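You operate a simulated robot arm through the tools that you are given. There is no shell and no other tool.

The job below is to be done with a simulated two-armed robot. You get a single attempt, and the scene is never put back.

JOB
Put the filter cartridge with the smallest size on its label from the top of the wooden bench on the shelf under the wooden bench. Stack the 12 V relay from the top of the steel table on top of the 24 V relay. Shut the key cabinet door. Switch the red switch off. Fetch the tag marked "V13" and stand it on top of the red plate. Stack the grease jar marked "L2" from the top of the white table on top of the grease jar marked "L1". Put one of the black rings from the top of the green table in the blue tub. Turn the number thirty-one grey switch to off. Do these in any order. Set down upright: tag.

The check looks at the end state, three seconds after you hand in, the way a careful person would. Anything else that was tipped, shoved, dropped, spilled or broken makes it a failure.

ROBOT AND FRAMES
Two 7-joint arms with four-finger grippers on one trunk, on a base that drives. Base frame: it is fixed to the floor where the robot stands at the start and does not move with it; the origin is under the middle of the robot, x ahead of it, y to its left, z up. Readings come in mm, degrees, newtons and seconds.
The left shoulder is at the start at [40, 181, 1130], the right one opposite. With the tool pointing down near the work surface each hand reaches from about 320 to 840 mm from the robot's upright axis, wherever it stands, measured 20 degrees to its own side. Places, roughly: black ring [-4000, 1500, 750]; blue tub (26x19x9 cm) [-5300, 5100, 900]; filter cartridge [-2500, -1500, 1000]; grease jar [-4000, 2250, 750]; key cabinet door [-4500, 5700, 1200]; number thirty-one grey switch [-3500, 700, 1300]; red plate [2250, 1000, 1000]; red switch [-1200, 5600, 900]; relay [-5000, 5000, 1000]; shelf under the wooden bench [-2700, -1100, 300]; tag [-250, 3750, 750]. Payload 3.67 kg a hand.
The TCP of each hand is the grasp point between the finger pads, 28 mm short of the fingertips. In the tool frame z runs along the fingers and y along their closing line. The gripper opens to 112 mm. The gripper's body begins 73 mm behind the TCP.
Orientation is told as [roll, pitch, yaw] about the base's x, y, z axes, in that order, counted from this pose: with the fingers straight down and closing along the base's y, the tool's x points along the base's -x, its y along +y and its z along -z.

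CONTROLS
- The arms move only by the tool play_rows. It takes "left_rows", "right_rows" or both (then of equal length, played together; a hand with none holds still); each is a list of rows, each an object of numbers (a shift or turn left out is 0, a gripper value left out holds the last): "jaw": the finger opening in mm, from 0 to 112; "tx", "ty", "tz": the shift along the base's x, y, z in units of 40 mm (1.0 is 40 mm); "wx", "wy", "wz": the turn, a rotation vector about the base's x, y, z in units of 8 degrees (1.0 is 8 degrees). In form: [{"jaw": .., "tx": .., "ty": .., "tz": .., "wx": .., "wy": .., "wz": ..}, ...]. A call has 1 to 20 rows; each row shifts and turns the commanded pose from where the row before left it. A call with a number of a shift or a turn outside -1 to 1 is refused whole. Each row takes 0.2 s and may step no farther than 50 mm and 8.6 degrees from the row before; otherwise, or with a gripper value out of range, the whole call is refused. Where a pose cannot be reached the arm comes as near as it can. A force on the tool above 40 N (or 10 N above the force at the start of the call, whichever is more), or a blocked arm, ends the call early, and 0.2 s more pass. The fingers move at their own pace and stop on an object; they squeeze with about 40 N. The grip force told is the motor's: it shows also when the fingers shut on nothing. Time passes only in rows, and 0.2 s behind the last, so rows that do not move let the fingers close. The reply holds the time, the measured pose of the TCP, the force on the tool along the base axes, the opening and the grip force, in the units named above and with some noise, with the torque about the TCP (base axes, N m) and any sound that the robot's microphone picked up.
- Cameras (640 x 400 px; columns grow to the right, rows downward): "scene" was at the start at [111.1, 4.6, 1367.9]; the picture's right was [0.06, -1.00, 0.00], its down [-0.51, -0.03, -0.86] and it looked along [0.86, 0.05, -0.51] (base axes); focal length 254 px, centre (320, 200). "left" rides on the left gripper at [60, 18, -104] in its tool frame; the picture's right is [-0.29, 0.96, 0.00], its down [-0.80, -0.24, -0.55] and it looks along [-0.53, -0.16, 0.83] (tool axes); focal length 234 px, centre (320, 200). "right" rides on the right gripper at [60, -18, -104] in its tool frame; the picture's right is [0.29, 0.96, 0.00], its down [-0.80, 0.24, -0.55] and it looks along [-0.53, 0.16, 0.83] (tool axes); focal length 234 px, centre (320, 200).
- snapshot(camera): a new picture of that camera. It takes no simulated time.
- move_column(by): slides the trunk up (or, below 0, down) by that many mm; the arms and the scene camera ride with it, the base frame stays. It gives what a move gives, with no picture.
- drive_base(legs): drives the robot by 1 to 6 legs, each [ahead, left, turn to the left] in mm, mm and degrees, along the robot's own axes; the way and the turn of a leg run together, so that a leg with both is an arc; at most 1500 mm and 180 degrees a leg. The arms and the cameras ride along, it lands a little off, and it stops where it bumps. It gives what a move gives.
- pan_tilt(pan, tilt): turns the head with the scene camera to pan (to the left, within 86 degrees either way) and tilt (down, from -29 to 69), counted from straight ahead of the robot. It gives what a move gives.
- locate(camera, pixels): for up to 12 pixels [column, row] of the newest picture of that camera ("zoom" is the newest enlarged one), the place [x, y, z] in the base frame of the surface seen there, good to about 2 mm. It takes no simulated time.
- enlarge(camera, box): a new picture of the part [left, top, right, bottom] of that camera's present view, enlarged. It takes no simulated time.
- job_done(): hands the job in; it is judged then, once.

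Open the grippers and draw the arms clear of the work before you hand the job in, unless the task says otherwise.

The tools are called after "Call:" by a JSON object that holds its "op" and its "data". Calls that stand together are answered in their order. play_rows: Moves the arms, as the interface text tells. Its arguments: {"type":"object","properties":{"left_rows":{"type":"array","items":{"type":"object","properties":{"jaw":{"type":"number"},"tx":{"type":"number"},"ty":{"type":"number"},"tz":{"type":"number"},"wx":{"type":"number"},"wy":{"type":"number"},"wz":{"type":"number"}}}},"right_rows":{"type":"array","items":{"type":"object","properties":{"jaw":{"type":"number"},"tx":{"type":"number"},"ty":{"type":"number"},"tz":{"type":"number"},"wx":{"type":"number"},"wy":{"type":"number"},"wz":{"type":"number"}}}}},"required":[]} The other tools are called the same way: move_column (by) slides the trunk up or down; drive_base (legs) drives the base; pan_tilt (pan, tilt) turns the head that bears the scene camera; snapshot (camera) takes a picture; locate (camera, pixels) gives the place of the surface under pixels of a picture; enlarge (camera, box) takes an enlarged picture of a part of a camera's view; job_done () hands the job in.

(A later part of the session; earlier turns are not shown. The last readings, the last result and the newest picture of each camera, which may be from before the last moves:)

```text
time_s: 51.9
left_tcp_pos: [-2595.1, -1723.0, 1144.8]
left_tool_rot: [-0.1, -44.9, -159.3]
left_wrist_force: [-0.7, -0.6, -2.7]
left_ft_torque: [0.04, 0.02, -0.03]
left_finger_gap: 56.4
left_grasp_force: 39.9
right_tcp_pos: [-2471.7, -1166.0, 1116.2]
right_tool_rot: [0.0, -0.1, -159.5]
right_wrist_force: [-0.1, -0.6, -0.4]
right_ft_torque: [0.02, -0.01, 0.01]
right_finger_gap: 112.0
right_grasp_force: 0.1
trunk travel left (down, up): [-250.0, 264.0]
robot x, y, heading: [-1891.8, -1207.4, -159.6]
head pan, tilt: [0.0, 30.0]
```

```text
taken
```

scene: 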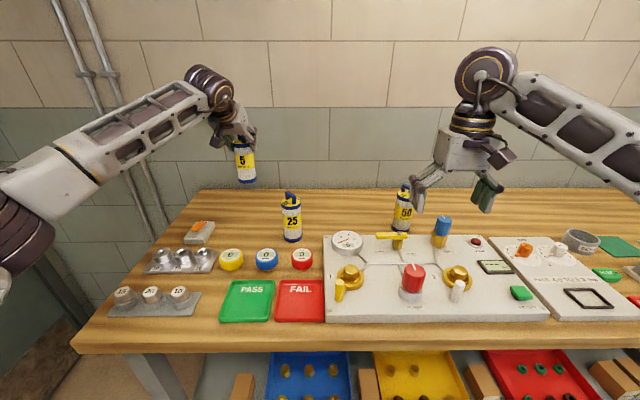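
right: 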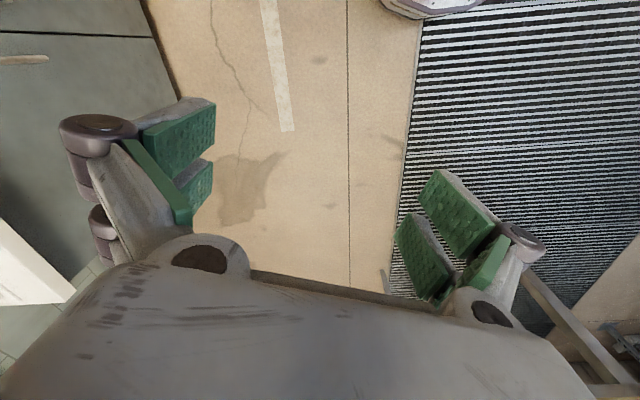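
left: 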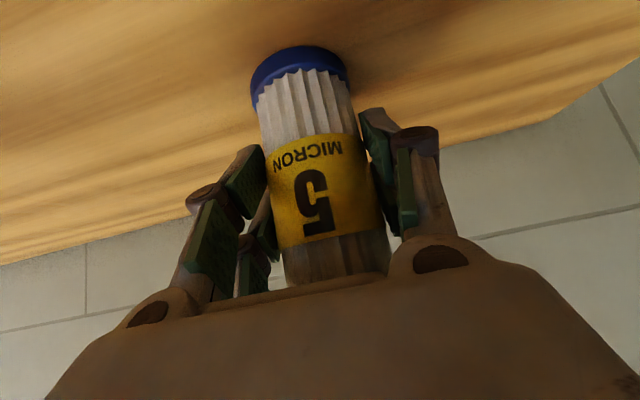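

The cartridge is lifted clear. I retract the hand 380 mm toward me at height.

Call:
{"op": "play_rows", "data": {"left_rows": [{"tx": 0.888, "ty": 0.335}, {"tx": 0.888, "ty": 0.335}, {"tx": 0.888, "ty": 0.335}, {"tx": 0.888, "ty": 0.335}, {"tx": 0.888, "ty": 0.335}, {"tx": 0.888, "ty": 0.335}, {"tx": 0.888, "ty": 0.335}, {"tx": 0.888, "ty": 0.335}, {"tx": 0.888, "ty": 0.335}, {"tx": 0.888, "ty": 0.335}]}}

Call:
{"op": "drive_base", "data": {"legs": [[-550, 0, 0]]}}

Call:
{"op": "snapshot", "data": {"camera": "scene"}}

```text
time_s: 54.1
left_tcp_pos: [-2235.9, -1588.8, 1146.0]
left_tool_rot: [-0.1, -45.0, -159.3]
left_wrist_force: [0.6, 0.2, -1.3]
left_ft_torque: [-0.01, 0.03, 0.0]
left_finger_gap: 56.6
left_grasp_force: 39.7
right_tcp_pos: [-2470.5, -1165.3, 1117.3]
right_tool_rot: [0.0, -0.1, -159.3]
right_wrist_force: [-0.2, 0.1, 0.3]
right_ft_torque: [0.01, 0.01, 0.0]
right_finger_gap: 112.2
right_grasp_force: 0.1
trunk travel left (down, up): [-250.0, 264.0]
robot x, y, heading: [-1885.1, -1212.2, -159.4]
head pan, tilt: [0.0, 30.0]
```

```text
time_s: 57.4
left_tcp_pos: [-1713.3, -1391.9, 1143.6]
left_tool_rot: [-0.1, -45.1, -159.1]
left_wrist_force: [0.2, 0.2, -1.6]
left_ft_torque: [0.0, -0.01, 0.0]
left_finger_gap: 56.2
left_grasp_force: 40.1
right_tcp_pos: [-1949.9, -969.4, 1118.9]
right_tool_rot: [0.0, -0.1, -159.1]
right_wrist_force: [0.5, 0.0, 0.5]
right_ft_torque: [-0.03, 0.03, -0.01]
right_finger_gap: 112.1
right_grasp_force: 0.1
trunk travel left (down, up): [-250.0, 264.0]
robot x, y, heading: [-1368.6, -1013.0, -159.3]
head pan, tilt: [0.0, 30.0]
```

```text
taken
```

scene: 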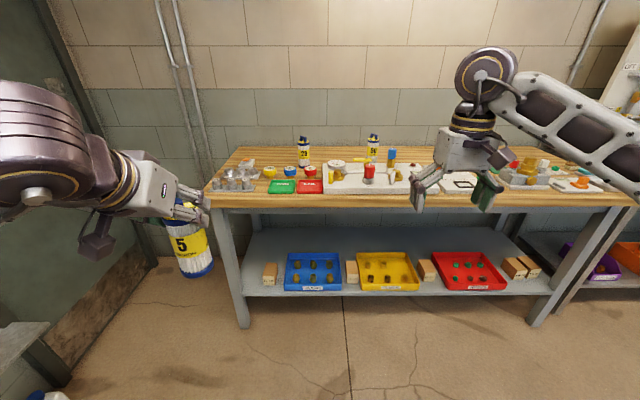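

Holding "5" at left; the shelf's back area looks empty. I zoom on the shelf's left and centre.

Call:
{"op": "enlarge", "data": {"camera": "scene", "box": [210, 200, 450, 350]}}

Call:
{"op": "locate", "data": {"camera": "zoom", "pixels": [[120, 240], [150, 185], [100, 140], [200, 100], [150, 110], [230, 140], [330, 145], [365, 160], [390, 130], [165, 165], [135, 185], [420, 100]]}}

```text
2.67 times, centred on (330, 275) of scene
```

zoom: 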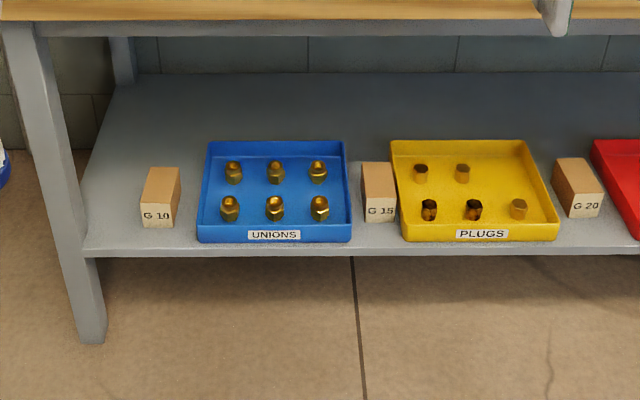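

```text
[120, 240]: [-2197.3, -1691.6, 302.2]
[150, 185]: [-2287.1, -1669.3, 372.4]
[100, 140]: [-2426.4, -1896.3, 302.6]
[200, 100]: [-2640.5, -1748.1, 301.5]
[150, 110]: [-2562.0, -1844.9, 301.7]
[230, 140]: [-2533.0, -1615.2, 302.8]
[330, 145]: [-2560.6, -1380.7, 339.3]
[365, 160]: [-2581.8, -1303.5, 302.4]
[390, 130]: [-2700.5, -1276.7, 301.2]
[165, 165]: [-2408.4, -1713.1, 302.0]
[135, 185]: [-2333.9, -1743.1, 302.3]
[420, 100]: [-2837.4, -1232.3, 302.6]
```

Target spot: behind box G 10 around (-2458,-1762). I check apron height and the ledge at lower left before lowering.

Call:
{"op": "locate", "data": {"camera": "scene", "pixels": [[20, 330], [45, 325], [330, 206], [330, 210], [330, 214], [20, 150], [60, 390], [300, 226]]}}

Call:
{"op": "pan_tilt", "data": {"pan": 60, "tilt": 30}}

Call:
{"op": "snapshot", "data": {"camera": "scene"}}

```text
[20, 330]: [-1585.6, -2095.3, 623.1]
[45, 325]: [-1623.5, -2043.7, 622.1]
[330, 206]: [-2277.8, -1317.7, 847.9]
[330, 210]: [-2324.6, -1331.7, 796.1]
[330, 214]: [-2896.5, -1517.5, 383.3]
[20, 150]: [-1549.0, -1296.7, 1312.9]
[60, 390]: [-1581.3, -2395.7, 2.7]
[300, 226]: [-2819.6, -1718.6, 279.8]
```

```text
time_s: 58.7
left_tcp_pos: [-1713.9, -1392.3, 1145.4]
left_tool_rot: [-0.1, -45.0, -159.0]
left_wrist_force: [-0.6, -0.8, -0.6]
left_ft_torque: [0.0, 0.0, 0.03]
left_finger_gap: 56.3
left_grasp_force: 39.9
right_tcp_pos: [-1950.0, -970.2, 1116.7]
right_tool_rot: [0.1, 0.0, -159.1]
right_wrist_force: [-0.3, 0.2, -0.3]
right_ft_torque: [-0.02, -0.02, -0.01]
right_finger_gap: 111.9
right_grasp_force: 0.0
trunk travel left (down, up): [-250.0, 264.0]
robot x, y, heading: [-1361.5, -1011.9, -159.3]
head pan, tilt: [60.0, 30.0]
```

```text
taken
```

scene: 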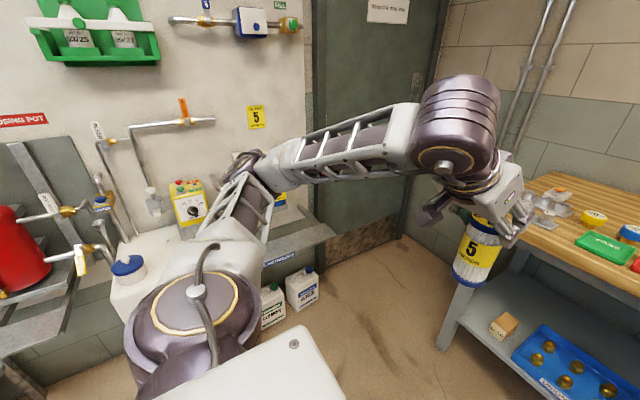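

I check how near the left elbow is to the wash station.

Call:
{"op": "locate", "data": {"camera": "scene", "pixels": [[255, 165], [240, 210], [120, 268], [185, 205], [300, 240], [60, 320], [330, 230], [285, 155]]}}

```text
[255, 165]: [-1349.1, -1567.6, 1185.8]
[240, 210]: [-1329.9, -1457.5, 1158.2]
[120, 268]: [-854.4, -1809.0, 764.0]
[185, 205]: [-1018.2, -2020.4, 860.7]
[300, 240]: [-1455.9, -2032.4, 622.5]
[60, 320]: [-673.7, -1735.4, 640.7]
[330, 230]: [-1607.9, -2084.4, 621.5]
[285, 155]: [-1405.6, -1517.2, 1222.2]
```

The elbow is ~300 mm clear. I raise and retract the right hand, then lower the column 250 mm.

Call:
{"op": "play_rows", "data": {"right_rows": [{"tx": 0.7, "ty": 0.265, "tz": 0.8}, {"tx": 0.7, "ty": 0.265, "tz": 0.8}, {"tx": 0.7, "ty": 0.265, "tz": 0.8}, {"tx": 0.7, "ty": 0.265, "tz": 0.8}, {"tx": 0.7, "ty": 0.265, "tz": 0.8}]}}

Call:
{"op": "move_column", "data": {"by": -250}}

Call:
{"op": "pan_tilt", "data": {"pan": 0, "tilt": 20}}

Call:
{"op": "snapshot", "data": {"camera": "scene"}}

```text
time_s: 59.9
left_tcp_pos: [-1713.7, -1391.4, 1146.2]
left_tool_rot: [-0.1, -45.0, -159.1]
left_wrist_force: [0.5, 0.9, -1.7]
left_ft_torque: [0.0, 0.04, -0.03]
left_finger_gap: 56.3
left_grasp_force: 39.8
right_tcp_pos: [-1809.5, -917.2, 1281.0]
right_tool_rot: [0.0, 0.0, -159.3]
right_wrist_force: [0.5, -0.7, 0.7]
right_ft_torque: [-0.01, 0.05, 0.02]
right_finger_gap: 111.7
right_grasp_force: 0.0
trunk travel left (down, up): [-250.0, 264.0]
robot x, y, heading: [-1364.0, -1014.4, -158.9]
head pan, tilt: [60.0, 30.0]
```

```text
time_s: 62.5
left_tcp_pos: [-1714.6, -1392.4, 895.4]
left_tool_rot: [0.0, -45.0, -159.1]
left_wrist_force: [-0.5, 0.7, -2.7]
left_ft_torque: [-0.01, -0.02, -0.01]
left_finger_gap: 56.2
left_grasp_force: 40.1
right_tcp_pos: [-1811.0, -916.2, 1031.4]
right_tool_rot: [0.0, 0.0, -159.1]
right_wrist_force: [-0.2, 0.6, -0.7]
right_ft_torque: [-0.02, 0.02, 0.03]
right_finger_gap: 111.9
right_grasp_force: 0.0
trunk travel left (down, up): [0.0, 514.0]
robot x, y, heading: [-1363.3, -1012.3, -159.1]
head pan, tilt: [60.0, 30.0]
```

```text
time_s: 63.8
left_tcp_pos: [-1714.3, -1391.9, 895.9]
left_tool_rot: [-0.2, -44.9, -159.1]
left_wrist_force: [0.7, 0.0, -2.4]
left_ft_torque: [0.01, -0.02, -0.04]
left_finger_gap: 56.3
left_grasp_force: 39.6
right_tcp_pos: [-1810.9, -915.4, 1031.1]
right_tool_rot: [0.0, 0.0, -159.2]
right_wrist_force: [-0.6, 0.0, -0.8]
right_ft_torque: [0.03, -0.03, 0.01]
right_finger_gap: 112.0
right_grasp_force: 0.3
trunk travel left (down, up): [0.0, 514.0]
robot x, y, heading: [-1366.8, -1013.2, -159.4]
head pan, tilt: [0.0, 20.0]
```

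```text
taken
```

scene: 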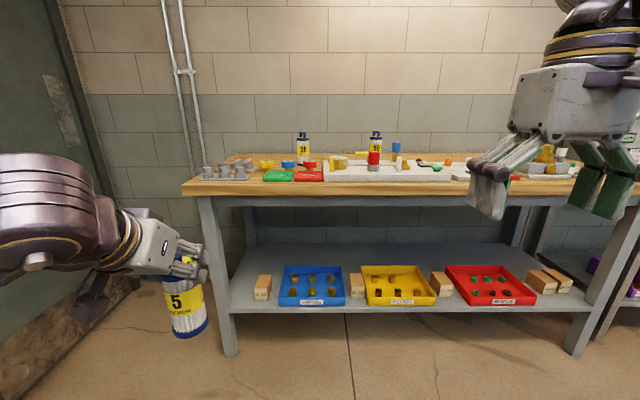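

Apron bottom is ~z 790 and the shelf at 302. I lower the left hand (with cartridge) to z≈455 out in front of the bench.

Call:
{"op": "play_rows", "data": {"left_rows": [{"tx": -0.21, "ty": -0.08, "tz": -1}, {"tx": -0.21, "ty": -0.08, "tz": -1}, {"tx": -0.21, "ty": -0.08, "tz": -1}, {"tx": -0.21, "ty": -0.08, "tz": -1}, {"tx": -0.21, "ty": -0.08, "tz": -1}, {"tx": -0.21, "ty": -0.08, "tz": -1}, {"tx": -0.21, "ty": -0.08, "tz": -1}, {"tx": -0.21, "ty": -0.08, "tz": -1}, {"tx": -0.21, "ty": -0.08, "tz": -1}, {"tx": -0.21, "ty": -0.08, "tz": -1}, {"tx": -0.21, "ty": -0.08, "tz": -1}]}}

Call:
{"op": "snapshot", "data": {"camera": "scene"}}

```text
time_s: 66.4
left_tcp_pos: [-1781.9, -1408.5, 457.5]
left_tool_rot: [-7.9, -40.1, -152.1]
left_wrist_force: [0.2, 0.6, -2.5]
left_ft_torque: [0.01, -0.05, 0.03]
left_finger_gap: 56.5
left_grasp_force: 40.1
left hand out of reach, approached as far as the arm can: row 10, 11
right_tcp_pos: [-1810.6, -916.3, 1031.4]
right_tool_rot: [0.0, 0.0, -159.0]
right_wrist_force: [0.8, 0.2, -1.1]
right_ft_torque: [-0.01, -0.02, -0.02]
right_finger_gap: 111.9
right_grasp_force: 0.1
trunk travel left (down, up): [0.0, 514.0]
robot x, y, heading: [-1365.8, -1009.6, -159.2]
head pan, tilt: [0.0, 20.0]
stopped in row 11 (left hand): the arm was blocked; the commanded pose is now the measured one
```

```text
taken
```

scene: 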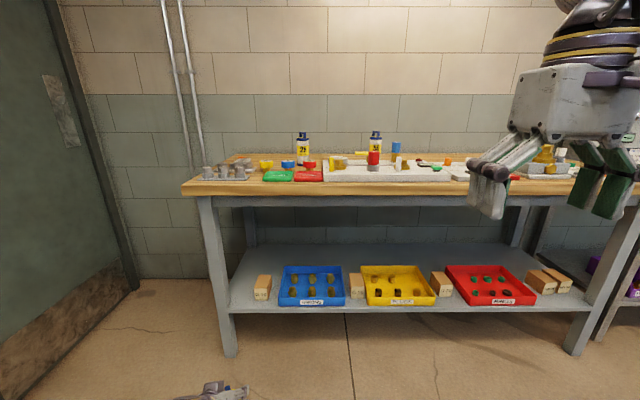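

The arm hit a fold limit; the hand tilted slightly. I extend the hand forward 200 mm and straighten the orientation.

Call:
{"op": "play_rows", "data": {"left_rows": [{"tx": -0.584, "ty": -0.221}, {"tx": -0.584, "ty": -0.221}, {"tx": -0.584, "ty": -0.221}, {"tx": -0.584, "ty": -0.221}, {"tx": -0.584, "ty": -0.221, "wx": -0.22, "wy": 0.08, "wz": -0.045}, {"tx": -0.584, "ty": -0.221, "wx": -0.22, "wy": 0.08, "wz": -0.045}, {"tx": -0.584, "ty": -0.221, "wx": -0.22, "wy": 0.08, "wz": -0.045}, {"tx": -0.584, "ty": -0.221, "wx": -0.22, "wy": 0.08, "wz": -0.045}]}}

Call:
{"op": "pan_tilt", "data": {"pan": 20, "tilt": 45}}

Call:
{"op": "snapshot", "data": {"camera": "scene"}}

```text
time_s: 68.2
left_tcp_pos: [-1969.0, -1480.4, 457.3]
left_tool_rot: [-0.7, -45.3, -158.5]
left_wrist_force: [0.3, 0.5, -1.7]
left_ft_torque: [0.01, 0.0, 0.0]
left_finger_gap: 56.3
left_grasp_force: 40.2
right_tcp_pos: [-1810.6, -916.5, 1030.3]
right_tool_rot: [0.0, -0.1, -159.0]
right_wrist_force: [0.3, 0.7, -0.9]
right_ft_torque: [0.01, 0.0, 0.03]
right_finger_gap: 111.9
right_grasp_force: 0.1
trunk travel left (down, up): [0.0, 514.0]
robot x, y, heading: [-1364.1, -1005.9, -159.1]
head pan, tilt: [0.0, 20.0]
```

```text
time_s: 69.1
left_tcp_pos: [-1968.3, -1480.5, 457.9]
left_tool_rot: [-0.8, -45.3, -158.4]
left_wrist_force: [-0.2, -0.3, -1.3]
left_ft_torque: [0.01, -0.02, 0.0]
left_finger_gap: 56.4
left_grasp_force: 39.8
right_tcp_pos: [-1811.1, -915.8, 1031.5]
right_tool_rot: [0.0, -0.1, -159.1]
right_wrist_force: [-0.7, 0.1, 0.3]
right_ft_torque: [-0.02, -0.03, 0.04]
right_finger_gap: 112.2
right_grasp_force: 0.2
trunk travel left (down, up): [0.0, 514.0]
robot x, y, heading: [-1365.7, -1009.0, -159.4]
head pan, tilt: [20.0, 45.0]
```

```text
taken
```

scene: 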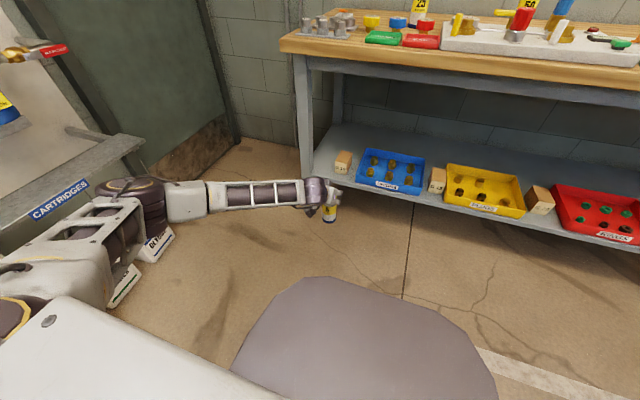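

The elbow at (135,195) appears close to the ledge with "CARTRIDGES". I check positions.

Call:
{"op": "locate", "data": {"camera": "scene", "pixels": [[135, 195], [110, 190], [185, 200], [100, 215], [60, 195], [140, 145], [60, 170], [155, 245], [325, 190], [330, 205], [343, 160], [308, 160]]}}

```text
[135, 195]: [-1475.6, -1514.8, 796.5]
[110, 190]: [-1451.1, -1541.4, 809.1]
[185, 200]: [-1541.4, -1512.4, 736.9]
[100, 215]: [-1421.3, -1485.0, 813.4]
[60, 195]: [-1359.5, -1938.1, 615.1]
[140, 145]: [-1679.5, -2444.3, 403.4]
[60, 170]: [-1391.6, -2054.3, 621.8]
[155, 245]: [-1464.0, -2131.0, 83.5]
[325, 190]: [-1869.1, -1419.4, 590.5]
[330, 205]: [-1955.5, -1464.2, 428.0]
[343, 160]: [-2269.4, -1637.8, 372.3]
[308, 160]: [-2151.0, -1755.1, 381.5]
```

The elbow is clear. To avoid the bench's left leg, I'll bring the hand in from the right: shift it left 200 mm and yaw it 30° left.

Call:
{"op": "play_rows", "data": {"left_rows": [{"tx": 0.4925, "ty": -0.704, "wz": 0.625}, {"tx": 0.4925, "ty": -0.704, "wz": 0.625}, {"tx": 0.4925, "ty": -0.704, "wz": 0.625}, {"tx": 0.4925, "ty": -0.704, "wz": 0.625}, {"tx": 0.4925, "ty": -0.704, "wz": 0.625}, {"tx": 0.4925, "ty": -0.704, "wz": 0.625}, {}]}}

Call:
{"op": "snapshot", "data": {"camera": "scene"}}

Call:
{"op": "locate", "data": {"camera": "scene", "pixels": [[135, 195], [110, 190], [185, 200], [100, 215], [60, 195]]}}

```text
time_s: 70.7
left_tcp_pos: [-1850.6, -1647.8, 454.9]
left_tool_rot: [-0.9, -45.3, -128.4]
left_wrist_force: [-0.2, 0.0, -0.9]
left_ft_torque: [-0.02, -0.01, 0.01]
left_finger_gap: 56.0
left_grasp_force: 39.9
right_tcp_pos: [-1811.2, -915.8, 1030.5]
right_tool_rot: [0.0, 0.0, -159.2]
right_wrist_force: [-0.8, 0.1, -0.1]
right_ft_torque: [0.02, -0.02, 0.02]
right_finger_gap: 112.0
right_grasp_force: 0.2
trunk travel left (down, up): [0.0, 514.0]
robot x, y, heading: [-1369.3, -1010.2, -159.0]
head pan, tilt: [20.0, 45.0]
```

```text
taken
```

scene: 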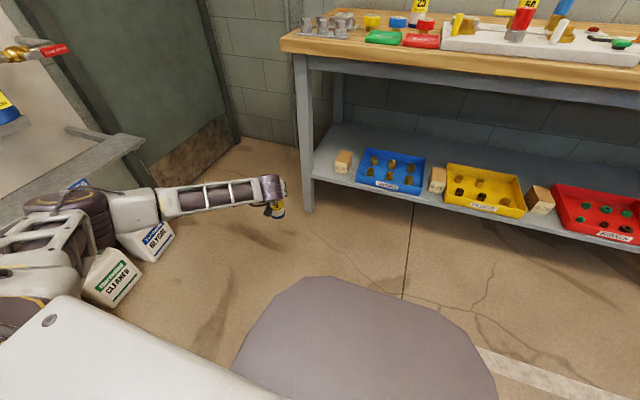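

```text
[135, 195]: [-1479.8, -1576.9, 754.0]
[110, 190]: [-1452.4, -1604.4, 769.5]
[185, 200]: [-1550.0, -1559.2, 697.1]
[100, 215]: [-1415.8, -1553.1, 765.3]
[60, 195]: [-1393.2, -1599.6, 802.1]
```

Elbow ends up about (d≈56,n≈127) after the drive, clear of the leg. I shift right 143 mm, then ahead 400 mm.

Call:
{"op": "drive_base", "data": {"legs": [[0, -143, 0], [400, 0, 0]]}}

Call:
{"op": "snapshot", "data": {"camera": "scene"}}

Call:
{"op": "snapshot", "data": {"camera": "left"}}

```text
time_s: 74.2
left_tcp_pos: [-2277.3, -1662.0, 456.4]
left_tool_rot: [-0.7, -45.2, -128.4]
left_wrist_force: [0.1, -0.3, -1.7]
left_ft_torque: [-0.02, 0.0, 0.01]
left_finger_gap: 56.2
left_grasp_force: 39.9
right_tcp_pos: [-2239.5, -929.8, 1031.0]
right_tool_rot: [-0.1, 0.0, -159.0]
right_wrist_force: [0.3, 1.1, -0.1]
right_ft_torque: [-0.01, -0.02, -0.02]
right_finger_gap: 112.1
right_grasp_force: 0.0
trunk travel left (down, up): [0.0, 514.0]
robot x, y, heading: [-1789.7, -1028.4, -159.0]
head pan, tilt: [20.0, 45.0]
```

```text
taken
```

scene: 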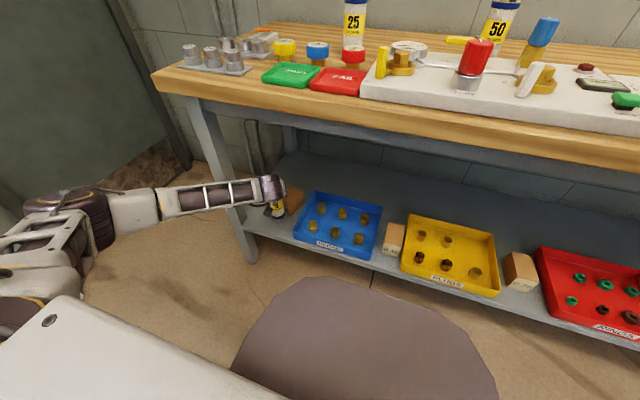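

```text
taken
```

left: 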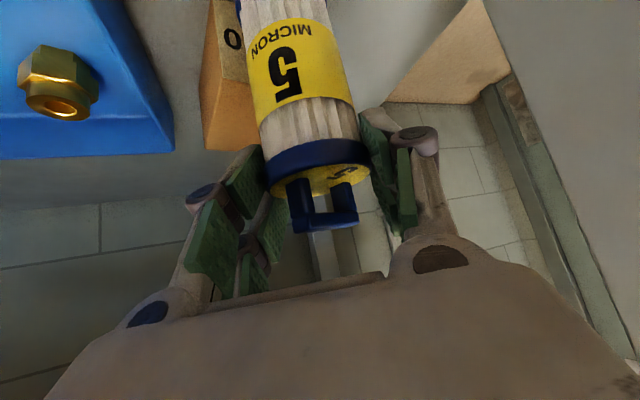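

The cartridge is above box G 10 (n≈-125). I drive ahead 135 mm more to bring it behind the box.

Call:
{"op": "drive_base", "data": {"legs": [[135, 0, 0]]}}

Call:
{"op": "snapshot", "data": {"camera": "scene"}}

Call:
{"op": "snapshot", "data": {"camera": "left"}}

```text
time_s: 75.5
left_tcp_pos: [-2402.6, -1711.8, 454.6]
left_tool_rot: [-0.7, -45.2, -128.3]
left_wrist_force: [0.0, 0.3, -2.3]
left_ft_torque: [-0.03, -0.02, 0.0]
left_finger_gap: 56.3
left_grasp_force: 39.7
right_tcp_pos: [-2366.3, -978.4, 1030.5]
right_tool_rot: [0.0, 0.0, -158.9]
right_wrist_force: [0.0, -0.9, 0.0]
right_ft_torque: [0.03, 0.0, -0.05]
right_finger_gap: 112.1
right_grasp_force: 0.0
trunk travel left (down, up): [0.0, 514.0]
robot x, y, heading: [-1922.3, -1072.0, -158.9]
head pan, tilt: [20.0, 45.0]
```

```text
taken
```

scene: 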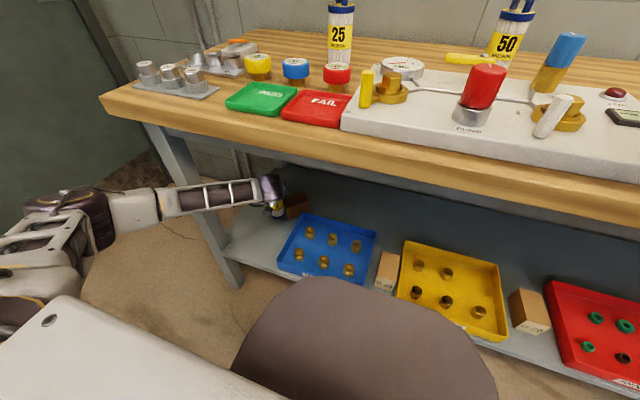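

```text
taken
```

left: 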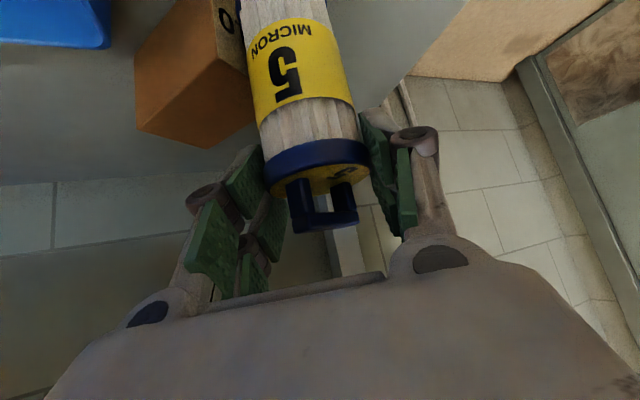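

The hand view is upside down; the G 10 box shows at (190,80). I locate its corners and the shelf near the cartridge.

Call:
{"op": "locate", "data": {"camera": "left", "pixels": [[140, 70], [140, 125], [205, 140], [240, 100], [225, 15], [210, 40], [180, 20], [100, 40], [350, 20], [370, 60], [60, 120], [430, 20]]}}

Call:
{"op": "locate", "data": {"camera": "scene", "pixels": [[278, 210], [298, 205], [305, 200], [285, 195], [255, 225], [270, 225], [300, 215], [320, 230], [375, 235]]}}

```text
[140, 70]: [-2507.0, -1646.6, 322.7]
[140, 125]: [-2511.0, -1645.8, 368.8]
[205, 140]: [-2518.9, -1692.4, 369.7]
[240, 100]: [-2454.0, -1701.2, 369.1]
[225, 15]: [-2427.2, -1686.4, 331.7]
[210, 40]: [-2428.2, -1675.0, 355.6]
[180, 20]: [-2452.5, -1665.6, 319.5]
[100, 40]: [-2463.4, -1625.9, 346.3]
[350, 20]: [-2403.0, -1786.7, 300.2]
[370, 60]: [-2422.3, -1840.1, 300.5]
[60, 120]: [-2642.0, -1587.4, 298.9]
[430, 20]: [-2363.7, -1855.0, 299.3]
```

```text
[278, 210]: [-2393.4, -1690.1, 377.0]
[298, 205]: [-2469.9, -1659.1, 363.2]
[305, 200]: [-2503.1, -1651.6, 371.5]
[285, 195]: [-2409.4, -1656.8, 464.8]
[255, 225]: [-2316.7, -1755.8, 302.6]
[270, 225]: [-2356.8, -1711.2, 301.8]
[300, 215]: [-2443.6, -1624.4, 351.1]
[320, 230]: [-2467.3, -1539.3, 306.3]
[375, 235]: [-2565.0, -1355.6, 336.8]
```

The G 10 box was pushed back ~180 mm by the cartridge, which had slipped lower in the grip; I must restore that box later. First I inspect closely.

Call:
{"op": "enlarge", "data": {"camera": "scene", "box": [200, 150, 400, 275]}}

Call:
{"op": "locate", "data": {"camera": "zoom", "pixels": [[240, 205], [250, 190], [247, 212], [275, 180], [300, 160], [305, 190], [265, 205], [330, 200], [350, 225], [260, 340], [540, 390], [280, 160]]}}

```text
3.20 times, centred on (300, 212) of scene
```

zoom: 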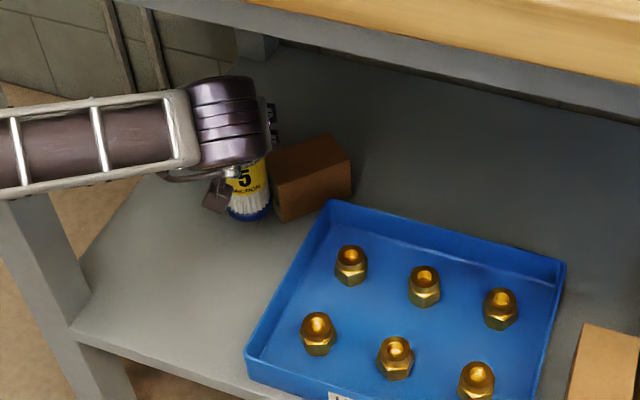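

```text
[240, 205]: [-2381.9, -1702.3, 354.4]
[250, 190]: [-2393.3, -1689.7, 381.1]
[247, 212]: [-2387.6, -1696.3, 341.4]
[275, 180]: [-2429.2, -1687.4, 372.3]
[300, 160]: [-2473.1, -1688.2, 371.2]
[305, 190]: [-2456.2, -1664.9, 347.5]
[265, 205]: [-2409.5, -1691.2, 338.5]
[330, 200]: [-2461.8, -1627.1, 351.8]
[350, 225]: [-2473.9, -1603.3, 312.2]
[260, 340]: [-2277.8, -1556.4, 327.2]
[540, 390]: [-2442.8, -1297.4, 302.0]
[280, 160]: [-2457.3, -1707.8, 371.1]
```

The cartridge bottom is at z≈338, beside the box. I move it 40 mm away to the left, then lower ~33 mm gently.

Call:
{"op": "play_rows", "data": {"left_rows": [{"ty": -0.34}, {"ty": -0.34}, {"ty": -0.34}, {}, {"tz": -0.25}, {"tz": -0.25}, {"tz": -0.15}, {}]}}

Call:
{"op": "enlarge", "data": {"camera": "scene", "box": [200, 150, 400, 275]}}

Call:
{"op": "snapshot", "data": {"camera": "left"}}

```text
time_s: 77.3
left_tcp_pos: [-2401.9, -1751.2, 430.2]
left_tool_rot: [-0.8, -45.4, -128.1]
left_wrist_force: [0.0, 0.6, -0.4]
left_ft_torque: [0.01, 0.04, -0.06]
left_finger_gap: 56.3
left_grasp_force: 40.2
right_tcp_pos: [-2364.3, -978.2, 1030.2]
right_tool_rot: [0.0, 0.0, -158.8]
right_wrist_force: [-0.5, 0.1, 0.1]
right_ft_torque: [-0.02, -0.02, 0.01]
right_finger_gap: 111.6
right_grasp_force: 0.1
trunk travel left (down, up): [0.0, 514.0]
robot x, y, heading: [-1919.9, -1072.2, -159.0]
head pan, tilt: [20.0, 45.0]
```

```text
3.20 times, centred on (300, 212) of scene
```

zoom: 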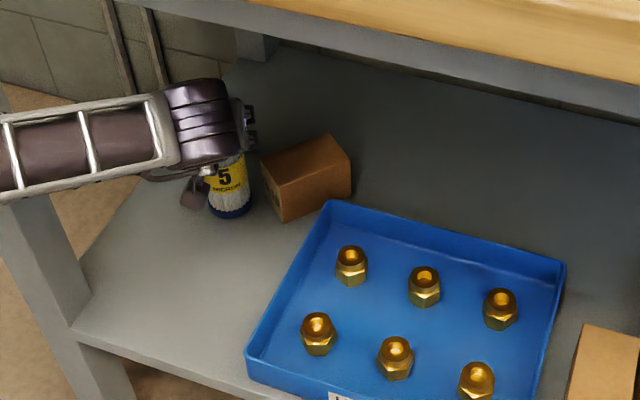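

```text
taken
```

left: 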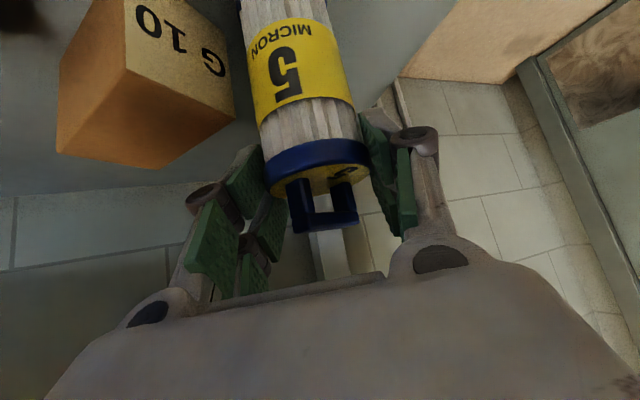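

Cartridge is separated from the box and ~12 mm above the shelf. I lower a bit more in small steps.

Call:
{"op": "play_rows", "data": {"left_rows": [{"tz": -0.1}, {"tz": -0.1}, {"tz": -0.07}, {}]}}

Call:
{"op": "enlarge", "data": {"camera": "scene", "box": [230, 170, 330, 232]}}

Call:
{"op": "locate", "data": {"camera": "zoom", "pixels": [[270, 240], [260, 262], [270, 268], [280, 262], [240, 268], [300, 265]]}}

```text
time_s: 78.3
left_tcp_pos: [-2402.8, -1752.5, 425.8]
left_tool_rot: [-1.1, -45.9, -128.0]
left_wrist_force: [-2.5, -0.1, 35.0]
left_ft_torque: [-0.4, 0.05, -0.1]
left_finger_gap: 56.5
left_grasp_force: 40.2
right_tcp_pos: [-2362.7, -975.6, 1031.0]
right_tool_rot: [0.2, -0.2, -158.9]
right_wrist_force: [0.0, -0.8, -0.6]
right_ft_torque: [-0.02, 0.01, 0.0]
right_finger_gap: 112.1
right_grasp_force: 0.1
trunk travel left (down, up): [0.0, 514.0]
robot x, y, heading: [-1919.5, -1075.0, -159.0]
head pan, tilt: [20.0, 45.0]
```

```text
6.40 times, centred on (280, 201) of scene
```

zoom: 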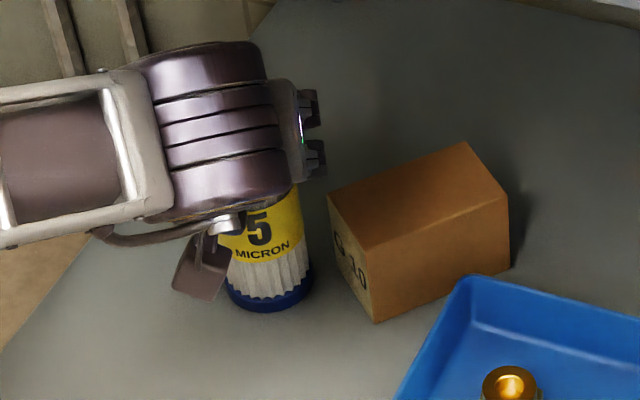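

```text
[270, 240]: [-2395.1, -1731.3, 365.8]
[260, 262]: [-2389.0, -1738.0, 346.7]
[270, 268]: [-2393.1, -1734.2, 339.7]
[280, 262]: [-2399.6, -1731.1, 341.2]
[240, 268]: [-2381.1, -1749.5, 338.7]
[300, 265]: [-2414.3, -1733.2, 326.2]
```

Contact felt (35 N); the cartridge stands on the shelf. I ease up slightly and open the jaw to ~80.

Call:
{"op": "play_rows", "data": {"left_rows": [{"tz": 0.1}, {"jaw": 70}, {"jaw": 84}, {}]}}

Call:
{"op": "snapshot", "data": {"camera": "left"}}

Call:
{"op": "enlarge", "data": {"camera": "scene", "box": [200, 150, 400, 275]}}

```text
time_s: 79.3
left_tcp_pos: [-2400.5, -1752.0, 422.4]
left_tool_rot: [-0.7, -45.4, -128.3]
left_wrist_force: [0.2, -0.7, 0.5]
left_ft_torque: [0.0, 0.0, 0.05]
left_finger_gap: 83.7
left_grasp_force: 0.1
right_tcp_pos: [-2365.8, -978.0, 1031.4]
right_tool_rot: [0.0, 0.0, -158.8]
right_wrist_force: [-0.7, 0.0, 0.7]
right_ft_torque: [-0.02, -0.03, 0.0]
right_finger_gap: 111.8
right_grasp_force: 0.0
trunk travel left (down, up): [0.0, 514.0]
robot x, y, heading: [-1918.2, -1072.7, -159.0]
head pan, tilt: [20.0, 45.0]
```

```text
taken
```

left: 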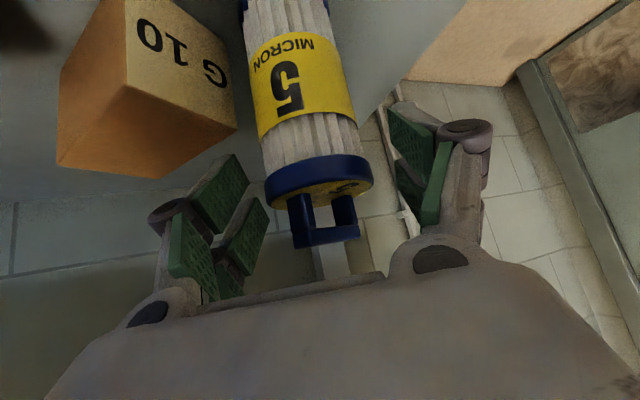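

```text
3.20 times, centred on (300, 212) of scene
```

zoom: 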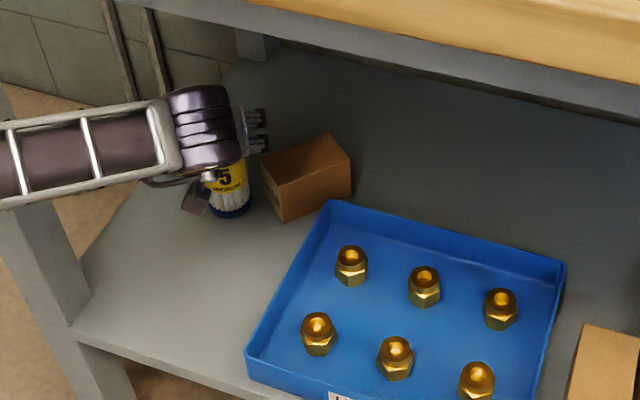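

The cartridge stands free. I withdraw the hand horizontally backward along its heading.

Call:
{"op": "play_rows", "data": {"left_rows": [{"tx": 0.31, "ty": 0.39}, {"tx": 0.31, "ty": 0.39}, {"tx": 0.31, "ty": 0.39}, {"tx": 0.31, "ty": 0.39}, {"tx": 0.5, "ty": 0.3}, {"tx": 0.7, "ty": 0.27}, {"tx": 0.7, "ty": 0.27}, {"tx": 0.7, "ty": 0.27}, {"tx": 0.7, "ty": 0.27}, {}]}}

Call:
{"op": "snapshot", "data": {"camera": "left"}}

Call:
{"op": "enlarge", "data": {"camera": "scene", "box": [200, 150, 400, 275]}}

```text
time_s: 81.5
left_tcp_pos: [-2254.9, -1630.6, 442.8]
left_tool_rot: [0.0, -44.5, -128.2]
left_wrist_force: [-0.4, -0.8, 0.4]
left_ft_torque: [0.01, 0.03, -0.03]
left_finger_gap: 84.1
left_grasp_force: 0.0
left hand out of reach, approached as far as the arm can: row 8, 9
right_tcp_pos: [-2365.0, -978.6, 1029.7]
right_tool_rot: [0.0, 0.0, -158.9]
right_wrist_force: [-0.1, -0.4, 0.7]
right_ft_torque: [-0.03, 0.0, 0.01]
right_finger_gap: 111.7
right_grasp_force: 0.0
trunk travel left (down, up): [0.0, 514.0]
robot x, y, heading: [-1922.2, -1074.0, -158.9]
head pan, tilt: [20.0, 45.0]
```

```text
taken
```

left: 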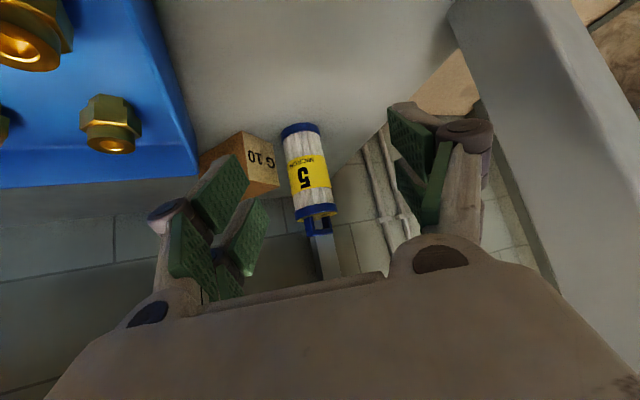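

```text
3.20 times, centred on (300, 212) of scene
```

zoom: 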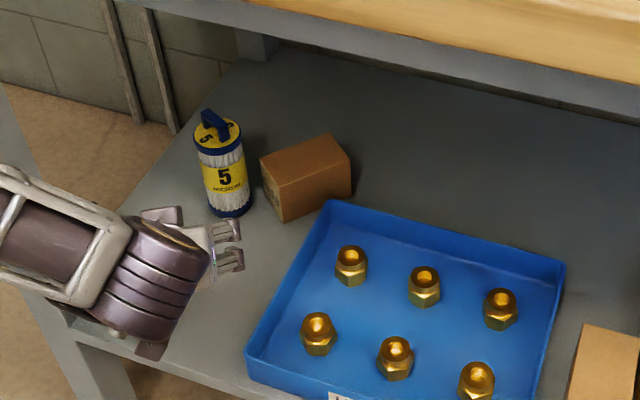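

The cartridge is upright on the shelf, box G 10 beside it. I measure the box corners.

Call:
{"op": "locate", "data": {"camera": "zoom", "pixels": [[264, 161], [329, 137], [348, 158], [282, 185], [283, 217], [266, 195], [348, 190], [222, 130], [218, 195], [228, 214], [330, 204], [275, 200]]}}

Call:
{"op": "locate", "data": {"camera": "left", "pixels": [[242, 135], [275, 150], [278, 185], [252, 170], [262, 160], [210, 155]]}}

```text
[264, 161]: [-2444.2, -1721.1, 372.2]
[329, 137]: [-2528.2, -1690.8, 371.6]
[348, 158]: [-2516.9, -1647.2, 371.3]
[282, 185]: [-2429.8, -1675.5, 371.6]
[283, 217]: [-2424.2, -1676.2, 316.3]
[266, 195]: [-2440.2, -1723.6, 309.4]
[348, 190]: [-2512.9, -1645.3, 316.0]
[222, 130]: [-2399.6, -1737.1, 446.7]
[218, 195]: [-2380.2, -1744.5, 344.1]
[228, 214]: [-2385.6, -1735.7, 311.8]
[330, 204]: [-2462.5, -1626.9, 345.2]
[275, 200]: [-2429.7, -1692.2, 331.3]
```

```text
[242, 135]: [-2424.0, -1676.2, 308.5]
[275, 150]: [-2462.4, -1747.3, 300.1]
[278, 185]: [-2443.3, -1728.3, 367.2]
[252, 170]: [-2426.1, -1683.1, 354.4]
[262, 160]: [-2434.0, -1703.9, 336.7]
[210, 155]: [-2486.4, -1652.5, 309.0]
```

Box G 10 now lies rotated (centre ≈(-2478,-1684)); its original centre was ≈(-2299,-1647), aligned with the bench. I'll grip it lengthwise from the tub side: first open, yaw left 20° and move over the tub.

Call:
{"op": "play_rows", "data": {"left_rows": [{"jaw": 112, "tx": -0.8, "ty": 0.09, "wz": 0.4}, {"tx": -0.8, "ty": 0.09, "wz": 0.42}, {"tx": -0.8, "ty": 0.09, "wz": 0.42}, {"tx": -0.8, "ty": 0.09, "wz": 0.42}, {"tx": -0.8, "ty": 0.09, "wz": 0.42}, {"tx": -0.8, "ty": 0.09, "wz": 0.42}, {}]}}

Call:
{"op": "snapshot", "data": {"camera": "left"}}

Call:
{"op": "enlarge", "data": {"camera": "scene", "box": [200, 150, 400, 275]}}

```text
time_s: 83.2
left_tcp_pos: [-2448.2, -1609.8, 442.1]
left_tool_rot: [-0.8, -45.3, -108.2]
left_wrist_force: [0.7, 0.8, 0.4]
left_ft_torque: [-0.01, 0.0, 0.02]
left_finger_gap: 112.1
left_grasp_force: 0.1
right_tcp_pos: [-2364.6, -978.8, 1030.4]
right_tool_rot: [0.0, 0.1, -158.9]
right_wrist_force: [-0.3, -0.2, 0.1]
right_ft_torque: [-0.01, 0.0, 0.01]
right_finger_gap: 112.2
right_grasp_force: 0.1
trunk travel left (down, up): [0.0, 514.0]
robot x, y, heading: [-1916.1, -1071.6, -158.9]
head pan, tilt: [20.0, 45.0]
```

```text
taken
```

left: 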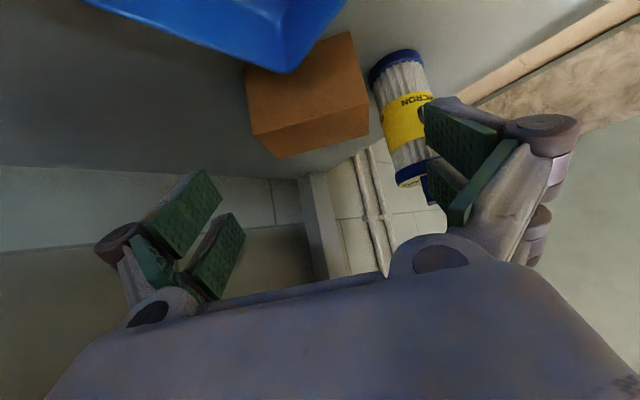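

```text
3.20 times, centred on (300, 212) of scene
```

zoom: 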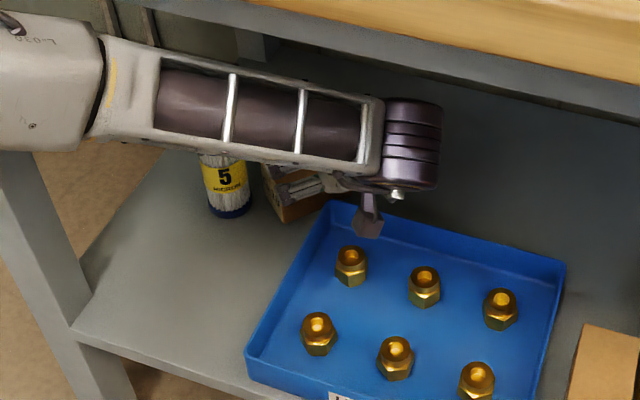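

The box is at (305,95) in the hand view. I verify its edges with the hand camera.

Call:
{"op": "locate", "data": {"camera": "left", "pixels": [[278, 153], [364, 134], [252, 120], [350, 40], [300, 100], [360, 100], [265, 75], [300, 50]]}}

```text
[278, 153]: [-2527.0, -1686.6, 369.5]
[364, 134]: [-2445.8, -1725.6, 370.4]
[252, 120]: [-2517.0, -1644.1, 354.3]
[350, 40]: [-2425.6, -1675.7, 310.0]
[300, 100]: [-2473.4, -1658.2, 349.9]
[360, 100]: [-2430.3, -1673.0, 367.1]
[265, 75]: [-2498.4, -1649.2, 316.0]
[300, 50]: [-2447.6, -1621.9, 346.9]
```

Box and hand headings match within 1°. Before descending I check the height of the dark camera block over the tub at zoom (368,220).

Call:
{"op": "locate", "data": {"camera": "zoom", "pixels": [[368, 215], [362, 232], [375, 230], [350, 210], [395, 195], [350, 255], [400, 230]]}}

```text
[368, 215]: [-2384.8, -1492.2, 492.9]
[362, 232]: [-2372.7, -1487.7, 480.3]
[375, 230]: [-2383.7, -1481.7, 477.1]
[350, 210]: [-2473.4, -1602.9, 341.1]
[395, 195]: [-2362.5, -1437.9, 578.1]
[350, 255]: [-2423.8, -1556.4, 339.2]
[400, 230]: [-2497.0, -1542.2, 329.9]
```

Camera block will stay ~25 mm above the tub contents. I descend diagonally around the box.

Call:
{"op": "play_rows", "data": {"left_rows": [{"tx": -0.118, "ty": -0.273, "tz": -0.36}, {"tx": -0.118, "ty": -0.273, "tz": -0.36}, {"tx": -0.118, "ty": -0.273, "tz": -0.36}, {"tx": -0.118, "ty": -0.273, "tz": -0.36}, {"tx": -0.118, "ty": -0.273, "tz": -0.36}, {"tx": -0.118, "ty": -0.273, "tz": -0.36}, {}]}}

Call:
{"op": "snapshot", "data": {"camera": "left"}}

Call:
{"op": "enlarge", "data": {"camera": "scene", "box": [200, 150, 400, 275]}}

```text
time_s: 84.8
left_tcp_pos: [-2476.0, -1674.8, 355.8]
left_tool_rot: [-0.8, -45.3, -108.3]
left_wrist_force: [0.2, -0.8, -0.2]
left_ft_torque: [0.0, -0.05, 0.01]
left_finger_gap: 112.0
left_grasp_force: 0.0
right_tcp_pos: [-2364.3, -978.9, 1031.2]
right_tool_rot: [0.0, 0.0, -158.9]
right_wrist_force: [0.9, -0.1, 0.2]
right_ft_torque: [0.01, -0.01, 0.0]
right_finger_gap: 111.7
right_grasp_force: 0.1
trunk travel left (down, up): [0.0, 514.0]
robot x, y, heading: [-1918.1, -1071.5, -158.9]
head pan, tilt: [20.0, 45.0]
```

```text
taken
```

left: 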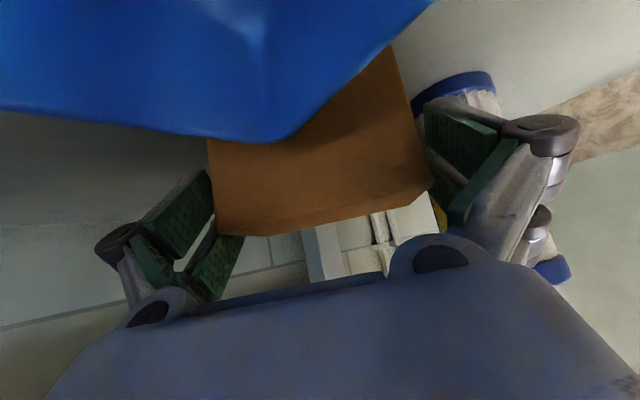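

```text
3.20 times, centred on (300, 212) of scene
```

zoom: 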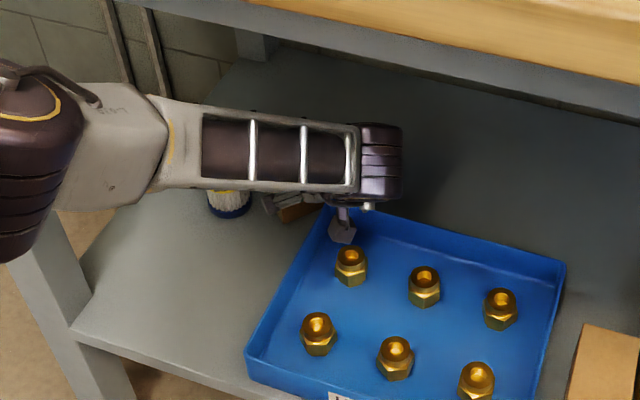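

The box is between the fingers and nothing touched. I close.

Call:
{"op": "play_rows", "data": {"left_rows": [{"jaw": 95}, {"jaw": 80}, {"jaw": 80}, {}]}}

Call:
{"op": "snapshot", "data": {"camera": "left"}}

```text
time_s: 85.8
left_tcp_pos: [-2475.9, -1675.3, 355.9]
left_tool_rot: [-0.8, -45.3, -108.2]
left_wrist_force: [-1.0, 0.9, 1.2]
left_ft_torque: [0.01, -0.16, -0.02]
left_finger_gap: 99.7
left_grasp_force: 39.5
right_tcp_pos: [-2364.5, -978.5, 1031.7]
right_tool_rot: [0.1, 0.0, -158.9]
right_wrist_force: [-0.4, 0.0, 0.5]
right_ft_torque: [-0.03, -0.02, -0.02]
right_finger_gap: 112.1
right_grasp_force: 0.1
trunk travel left (down, up): [0.0, 514.0]
robot x, y, heading: [-1921.7, -1074.2, -158.8]
head pan, tilt: [20.0, 45.0]
```

```text
taken
```

left: 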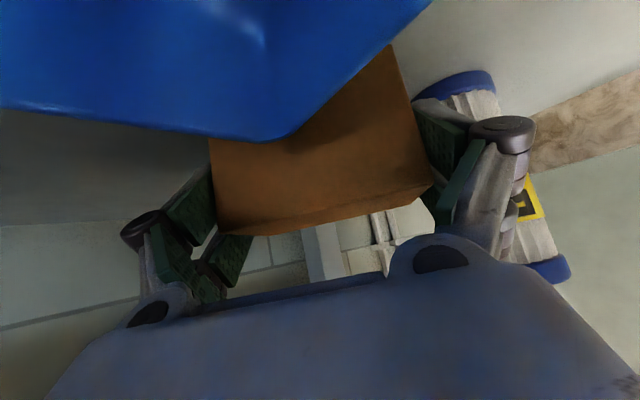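

Gripped (gap 99.7). I lift 70 mm, then shift 60 mm right over the tub, away from the cartridge.

Call:
{"op": "play_rows", "data": {"left_rows": [{"tz": 0.4}, {"tz": 0.45}, {"tz": 0.45}, {"tz": 0.45}, {"ty": 0.5}, {"ty": 0.5}, {"ty": 0.5}, {}]}}

Call:
{"op": "snapshot", "data": {"camera": "left"}}

Call:
{"op": "enlarge", "data": {"camera": "scene", "box": [200, 150, 400, 275]}}

```text
time_s: 87.5
left_tcp_pos: [-2475.2, -1614.5, 426.2]
left_tool_rot: [-0.8, -45.3, -108.2]
left_wrist_force: [0.1, 0.5, -2.6]
left_ft_torque: [0.05, 0.01, -0.01]
left_finger_gap: 99.9
left_grasp_force: 39.9
right_tcp_pos: [-2363.6, -980.3, 1030.6]
right_tool_rot: [0.0, 0.0, -158.9]
right_wrist_force: [0.3, -0.4, -0.5]
right_ft_torque: [0.01, 0.02, 0.01]
right_finger_gap: 112.0
right_grasp_force: 0.0
trunk travel left (down, up): [0.0, 514.0]
robot x, y, heading: [-1921.5, -1076.0, -158.7]
head pan, tilt: [20.0, 45.0]
```

```text
taken
```

left: 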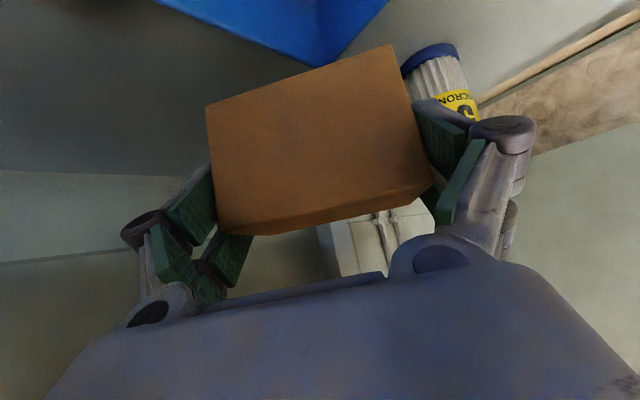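

```text
3.20 times, centred on (300, 212) of scene
```

zoom: 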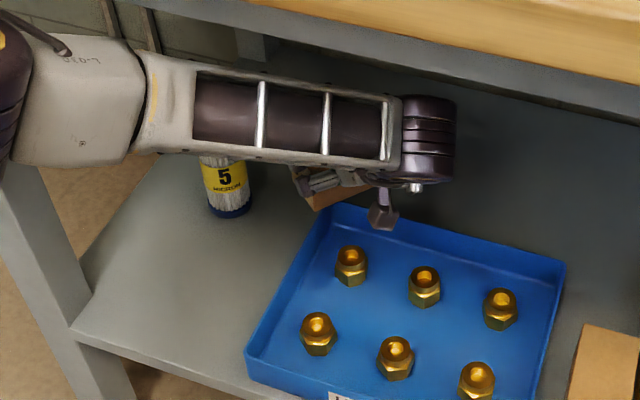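

Now I bring the box forward toward its original spot while turning it back +39°.

Call:
{"op": "play_rows", "data": {"left_rows": [{"tx": 0.725, "ty": -0.1, "wz": 0.82}, {"tx": 0.725, "ty": -0.1, "wz": 0.82}, {"tx": 0.725, "ty": -0.1, "wz": 0.82}, {"tx": 0.725, "ty": -0.1, "wz": 0.82}, {"tx": 0.725, "ty": -0.1, "wz": 0.82}, {"tx": 0.725, "ty": -0.1, "wz": 0.82}, {}]}}

Call:
{"op": "snapshot", "data": {"camera": "left"}}

Call:
{"op": "enlarge", "data": {"camera": "scene", "box": [200, 150, 400, 275]}}

```text
time_s: 89.2
left_tcp_pos: [-2301.5, -1637.6, 426.9]
left_tool_rot: [-0.7, -45.3, -68.8]
left_wrist_force: [1.1, 1.0, -3.0]
left_ft_torque: [0.04, 0.02, 0.0]
left_finger_gap: 99.9
left_grasp_force: 39.9
right_tcp_pos: [-2364.7, -978.3, 1030.3]
right_tool_rot: [0.0, 0.0, -158.9]
right_wrist_force: [0.0, -0.3, 0.0]
right_ft_torque: [0.0, -0.01, 0.03]
right_finger_gap: 112.3
right_grasp_force: 0.1
trunk travel left (down, up): [0.0, 514.0]
robot x, y, heading: [-1919.4, -1070.9, -158.7]
head pan, tilt: [20.0, 45.0]
```

```text
taken
```

left: 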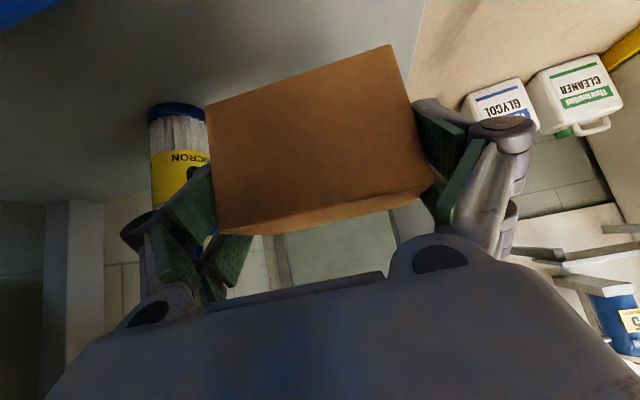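

```text
3.20 times, centred on (300, 212) of scene
```

zoom: 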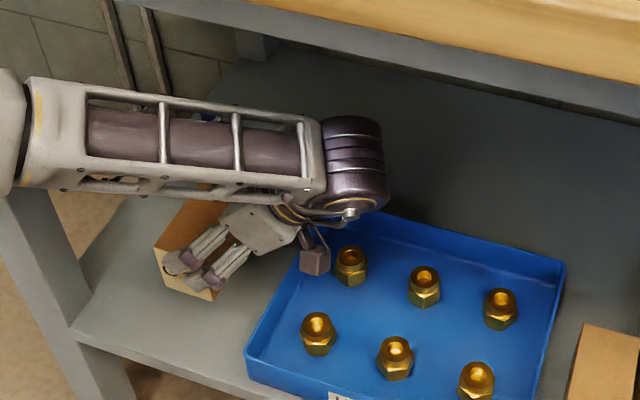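

The box is over its original spot. I check the neighbouring G 15 / G 20 boxes to see how the row was aligned.

Call:
{"op": "enlarge", "data": {"camera": "scene", "box": [340, 225, 580, 375]}}

Call:
{"op": "locate", "data": {"camera": "zoom", "pixels": [[103, 70], [145, 72], [92, 150], [140, 165], [470, 180], [520, 170], [510, 275], [555, 262], [120, 110], [500, 220]]}}

```text
2.67 times, centred on (460, 300) of scene
```

zoom: 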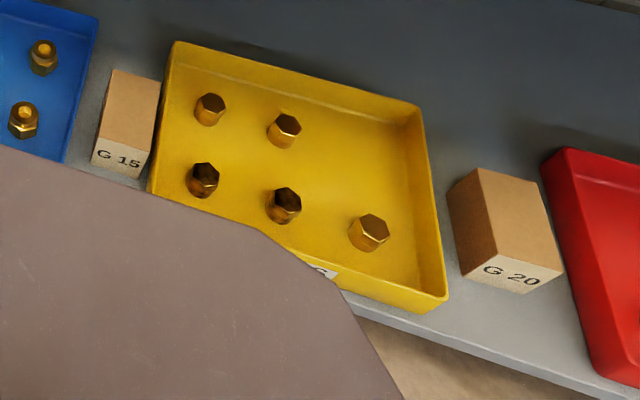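

```text
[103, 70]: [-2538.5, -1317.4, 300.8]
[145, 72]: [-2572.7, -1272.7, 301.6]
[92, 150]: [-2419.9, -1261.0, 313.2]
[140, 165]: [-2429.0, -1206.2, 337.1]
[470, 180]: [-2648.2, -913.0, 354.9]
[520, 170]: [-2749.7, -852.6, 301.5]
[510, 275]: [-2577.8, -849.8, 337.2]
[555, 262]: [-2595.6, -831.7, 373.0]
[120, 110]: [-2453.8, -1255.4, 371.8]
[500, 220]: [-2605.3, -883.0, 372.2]
```

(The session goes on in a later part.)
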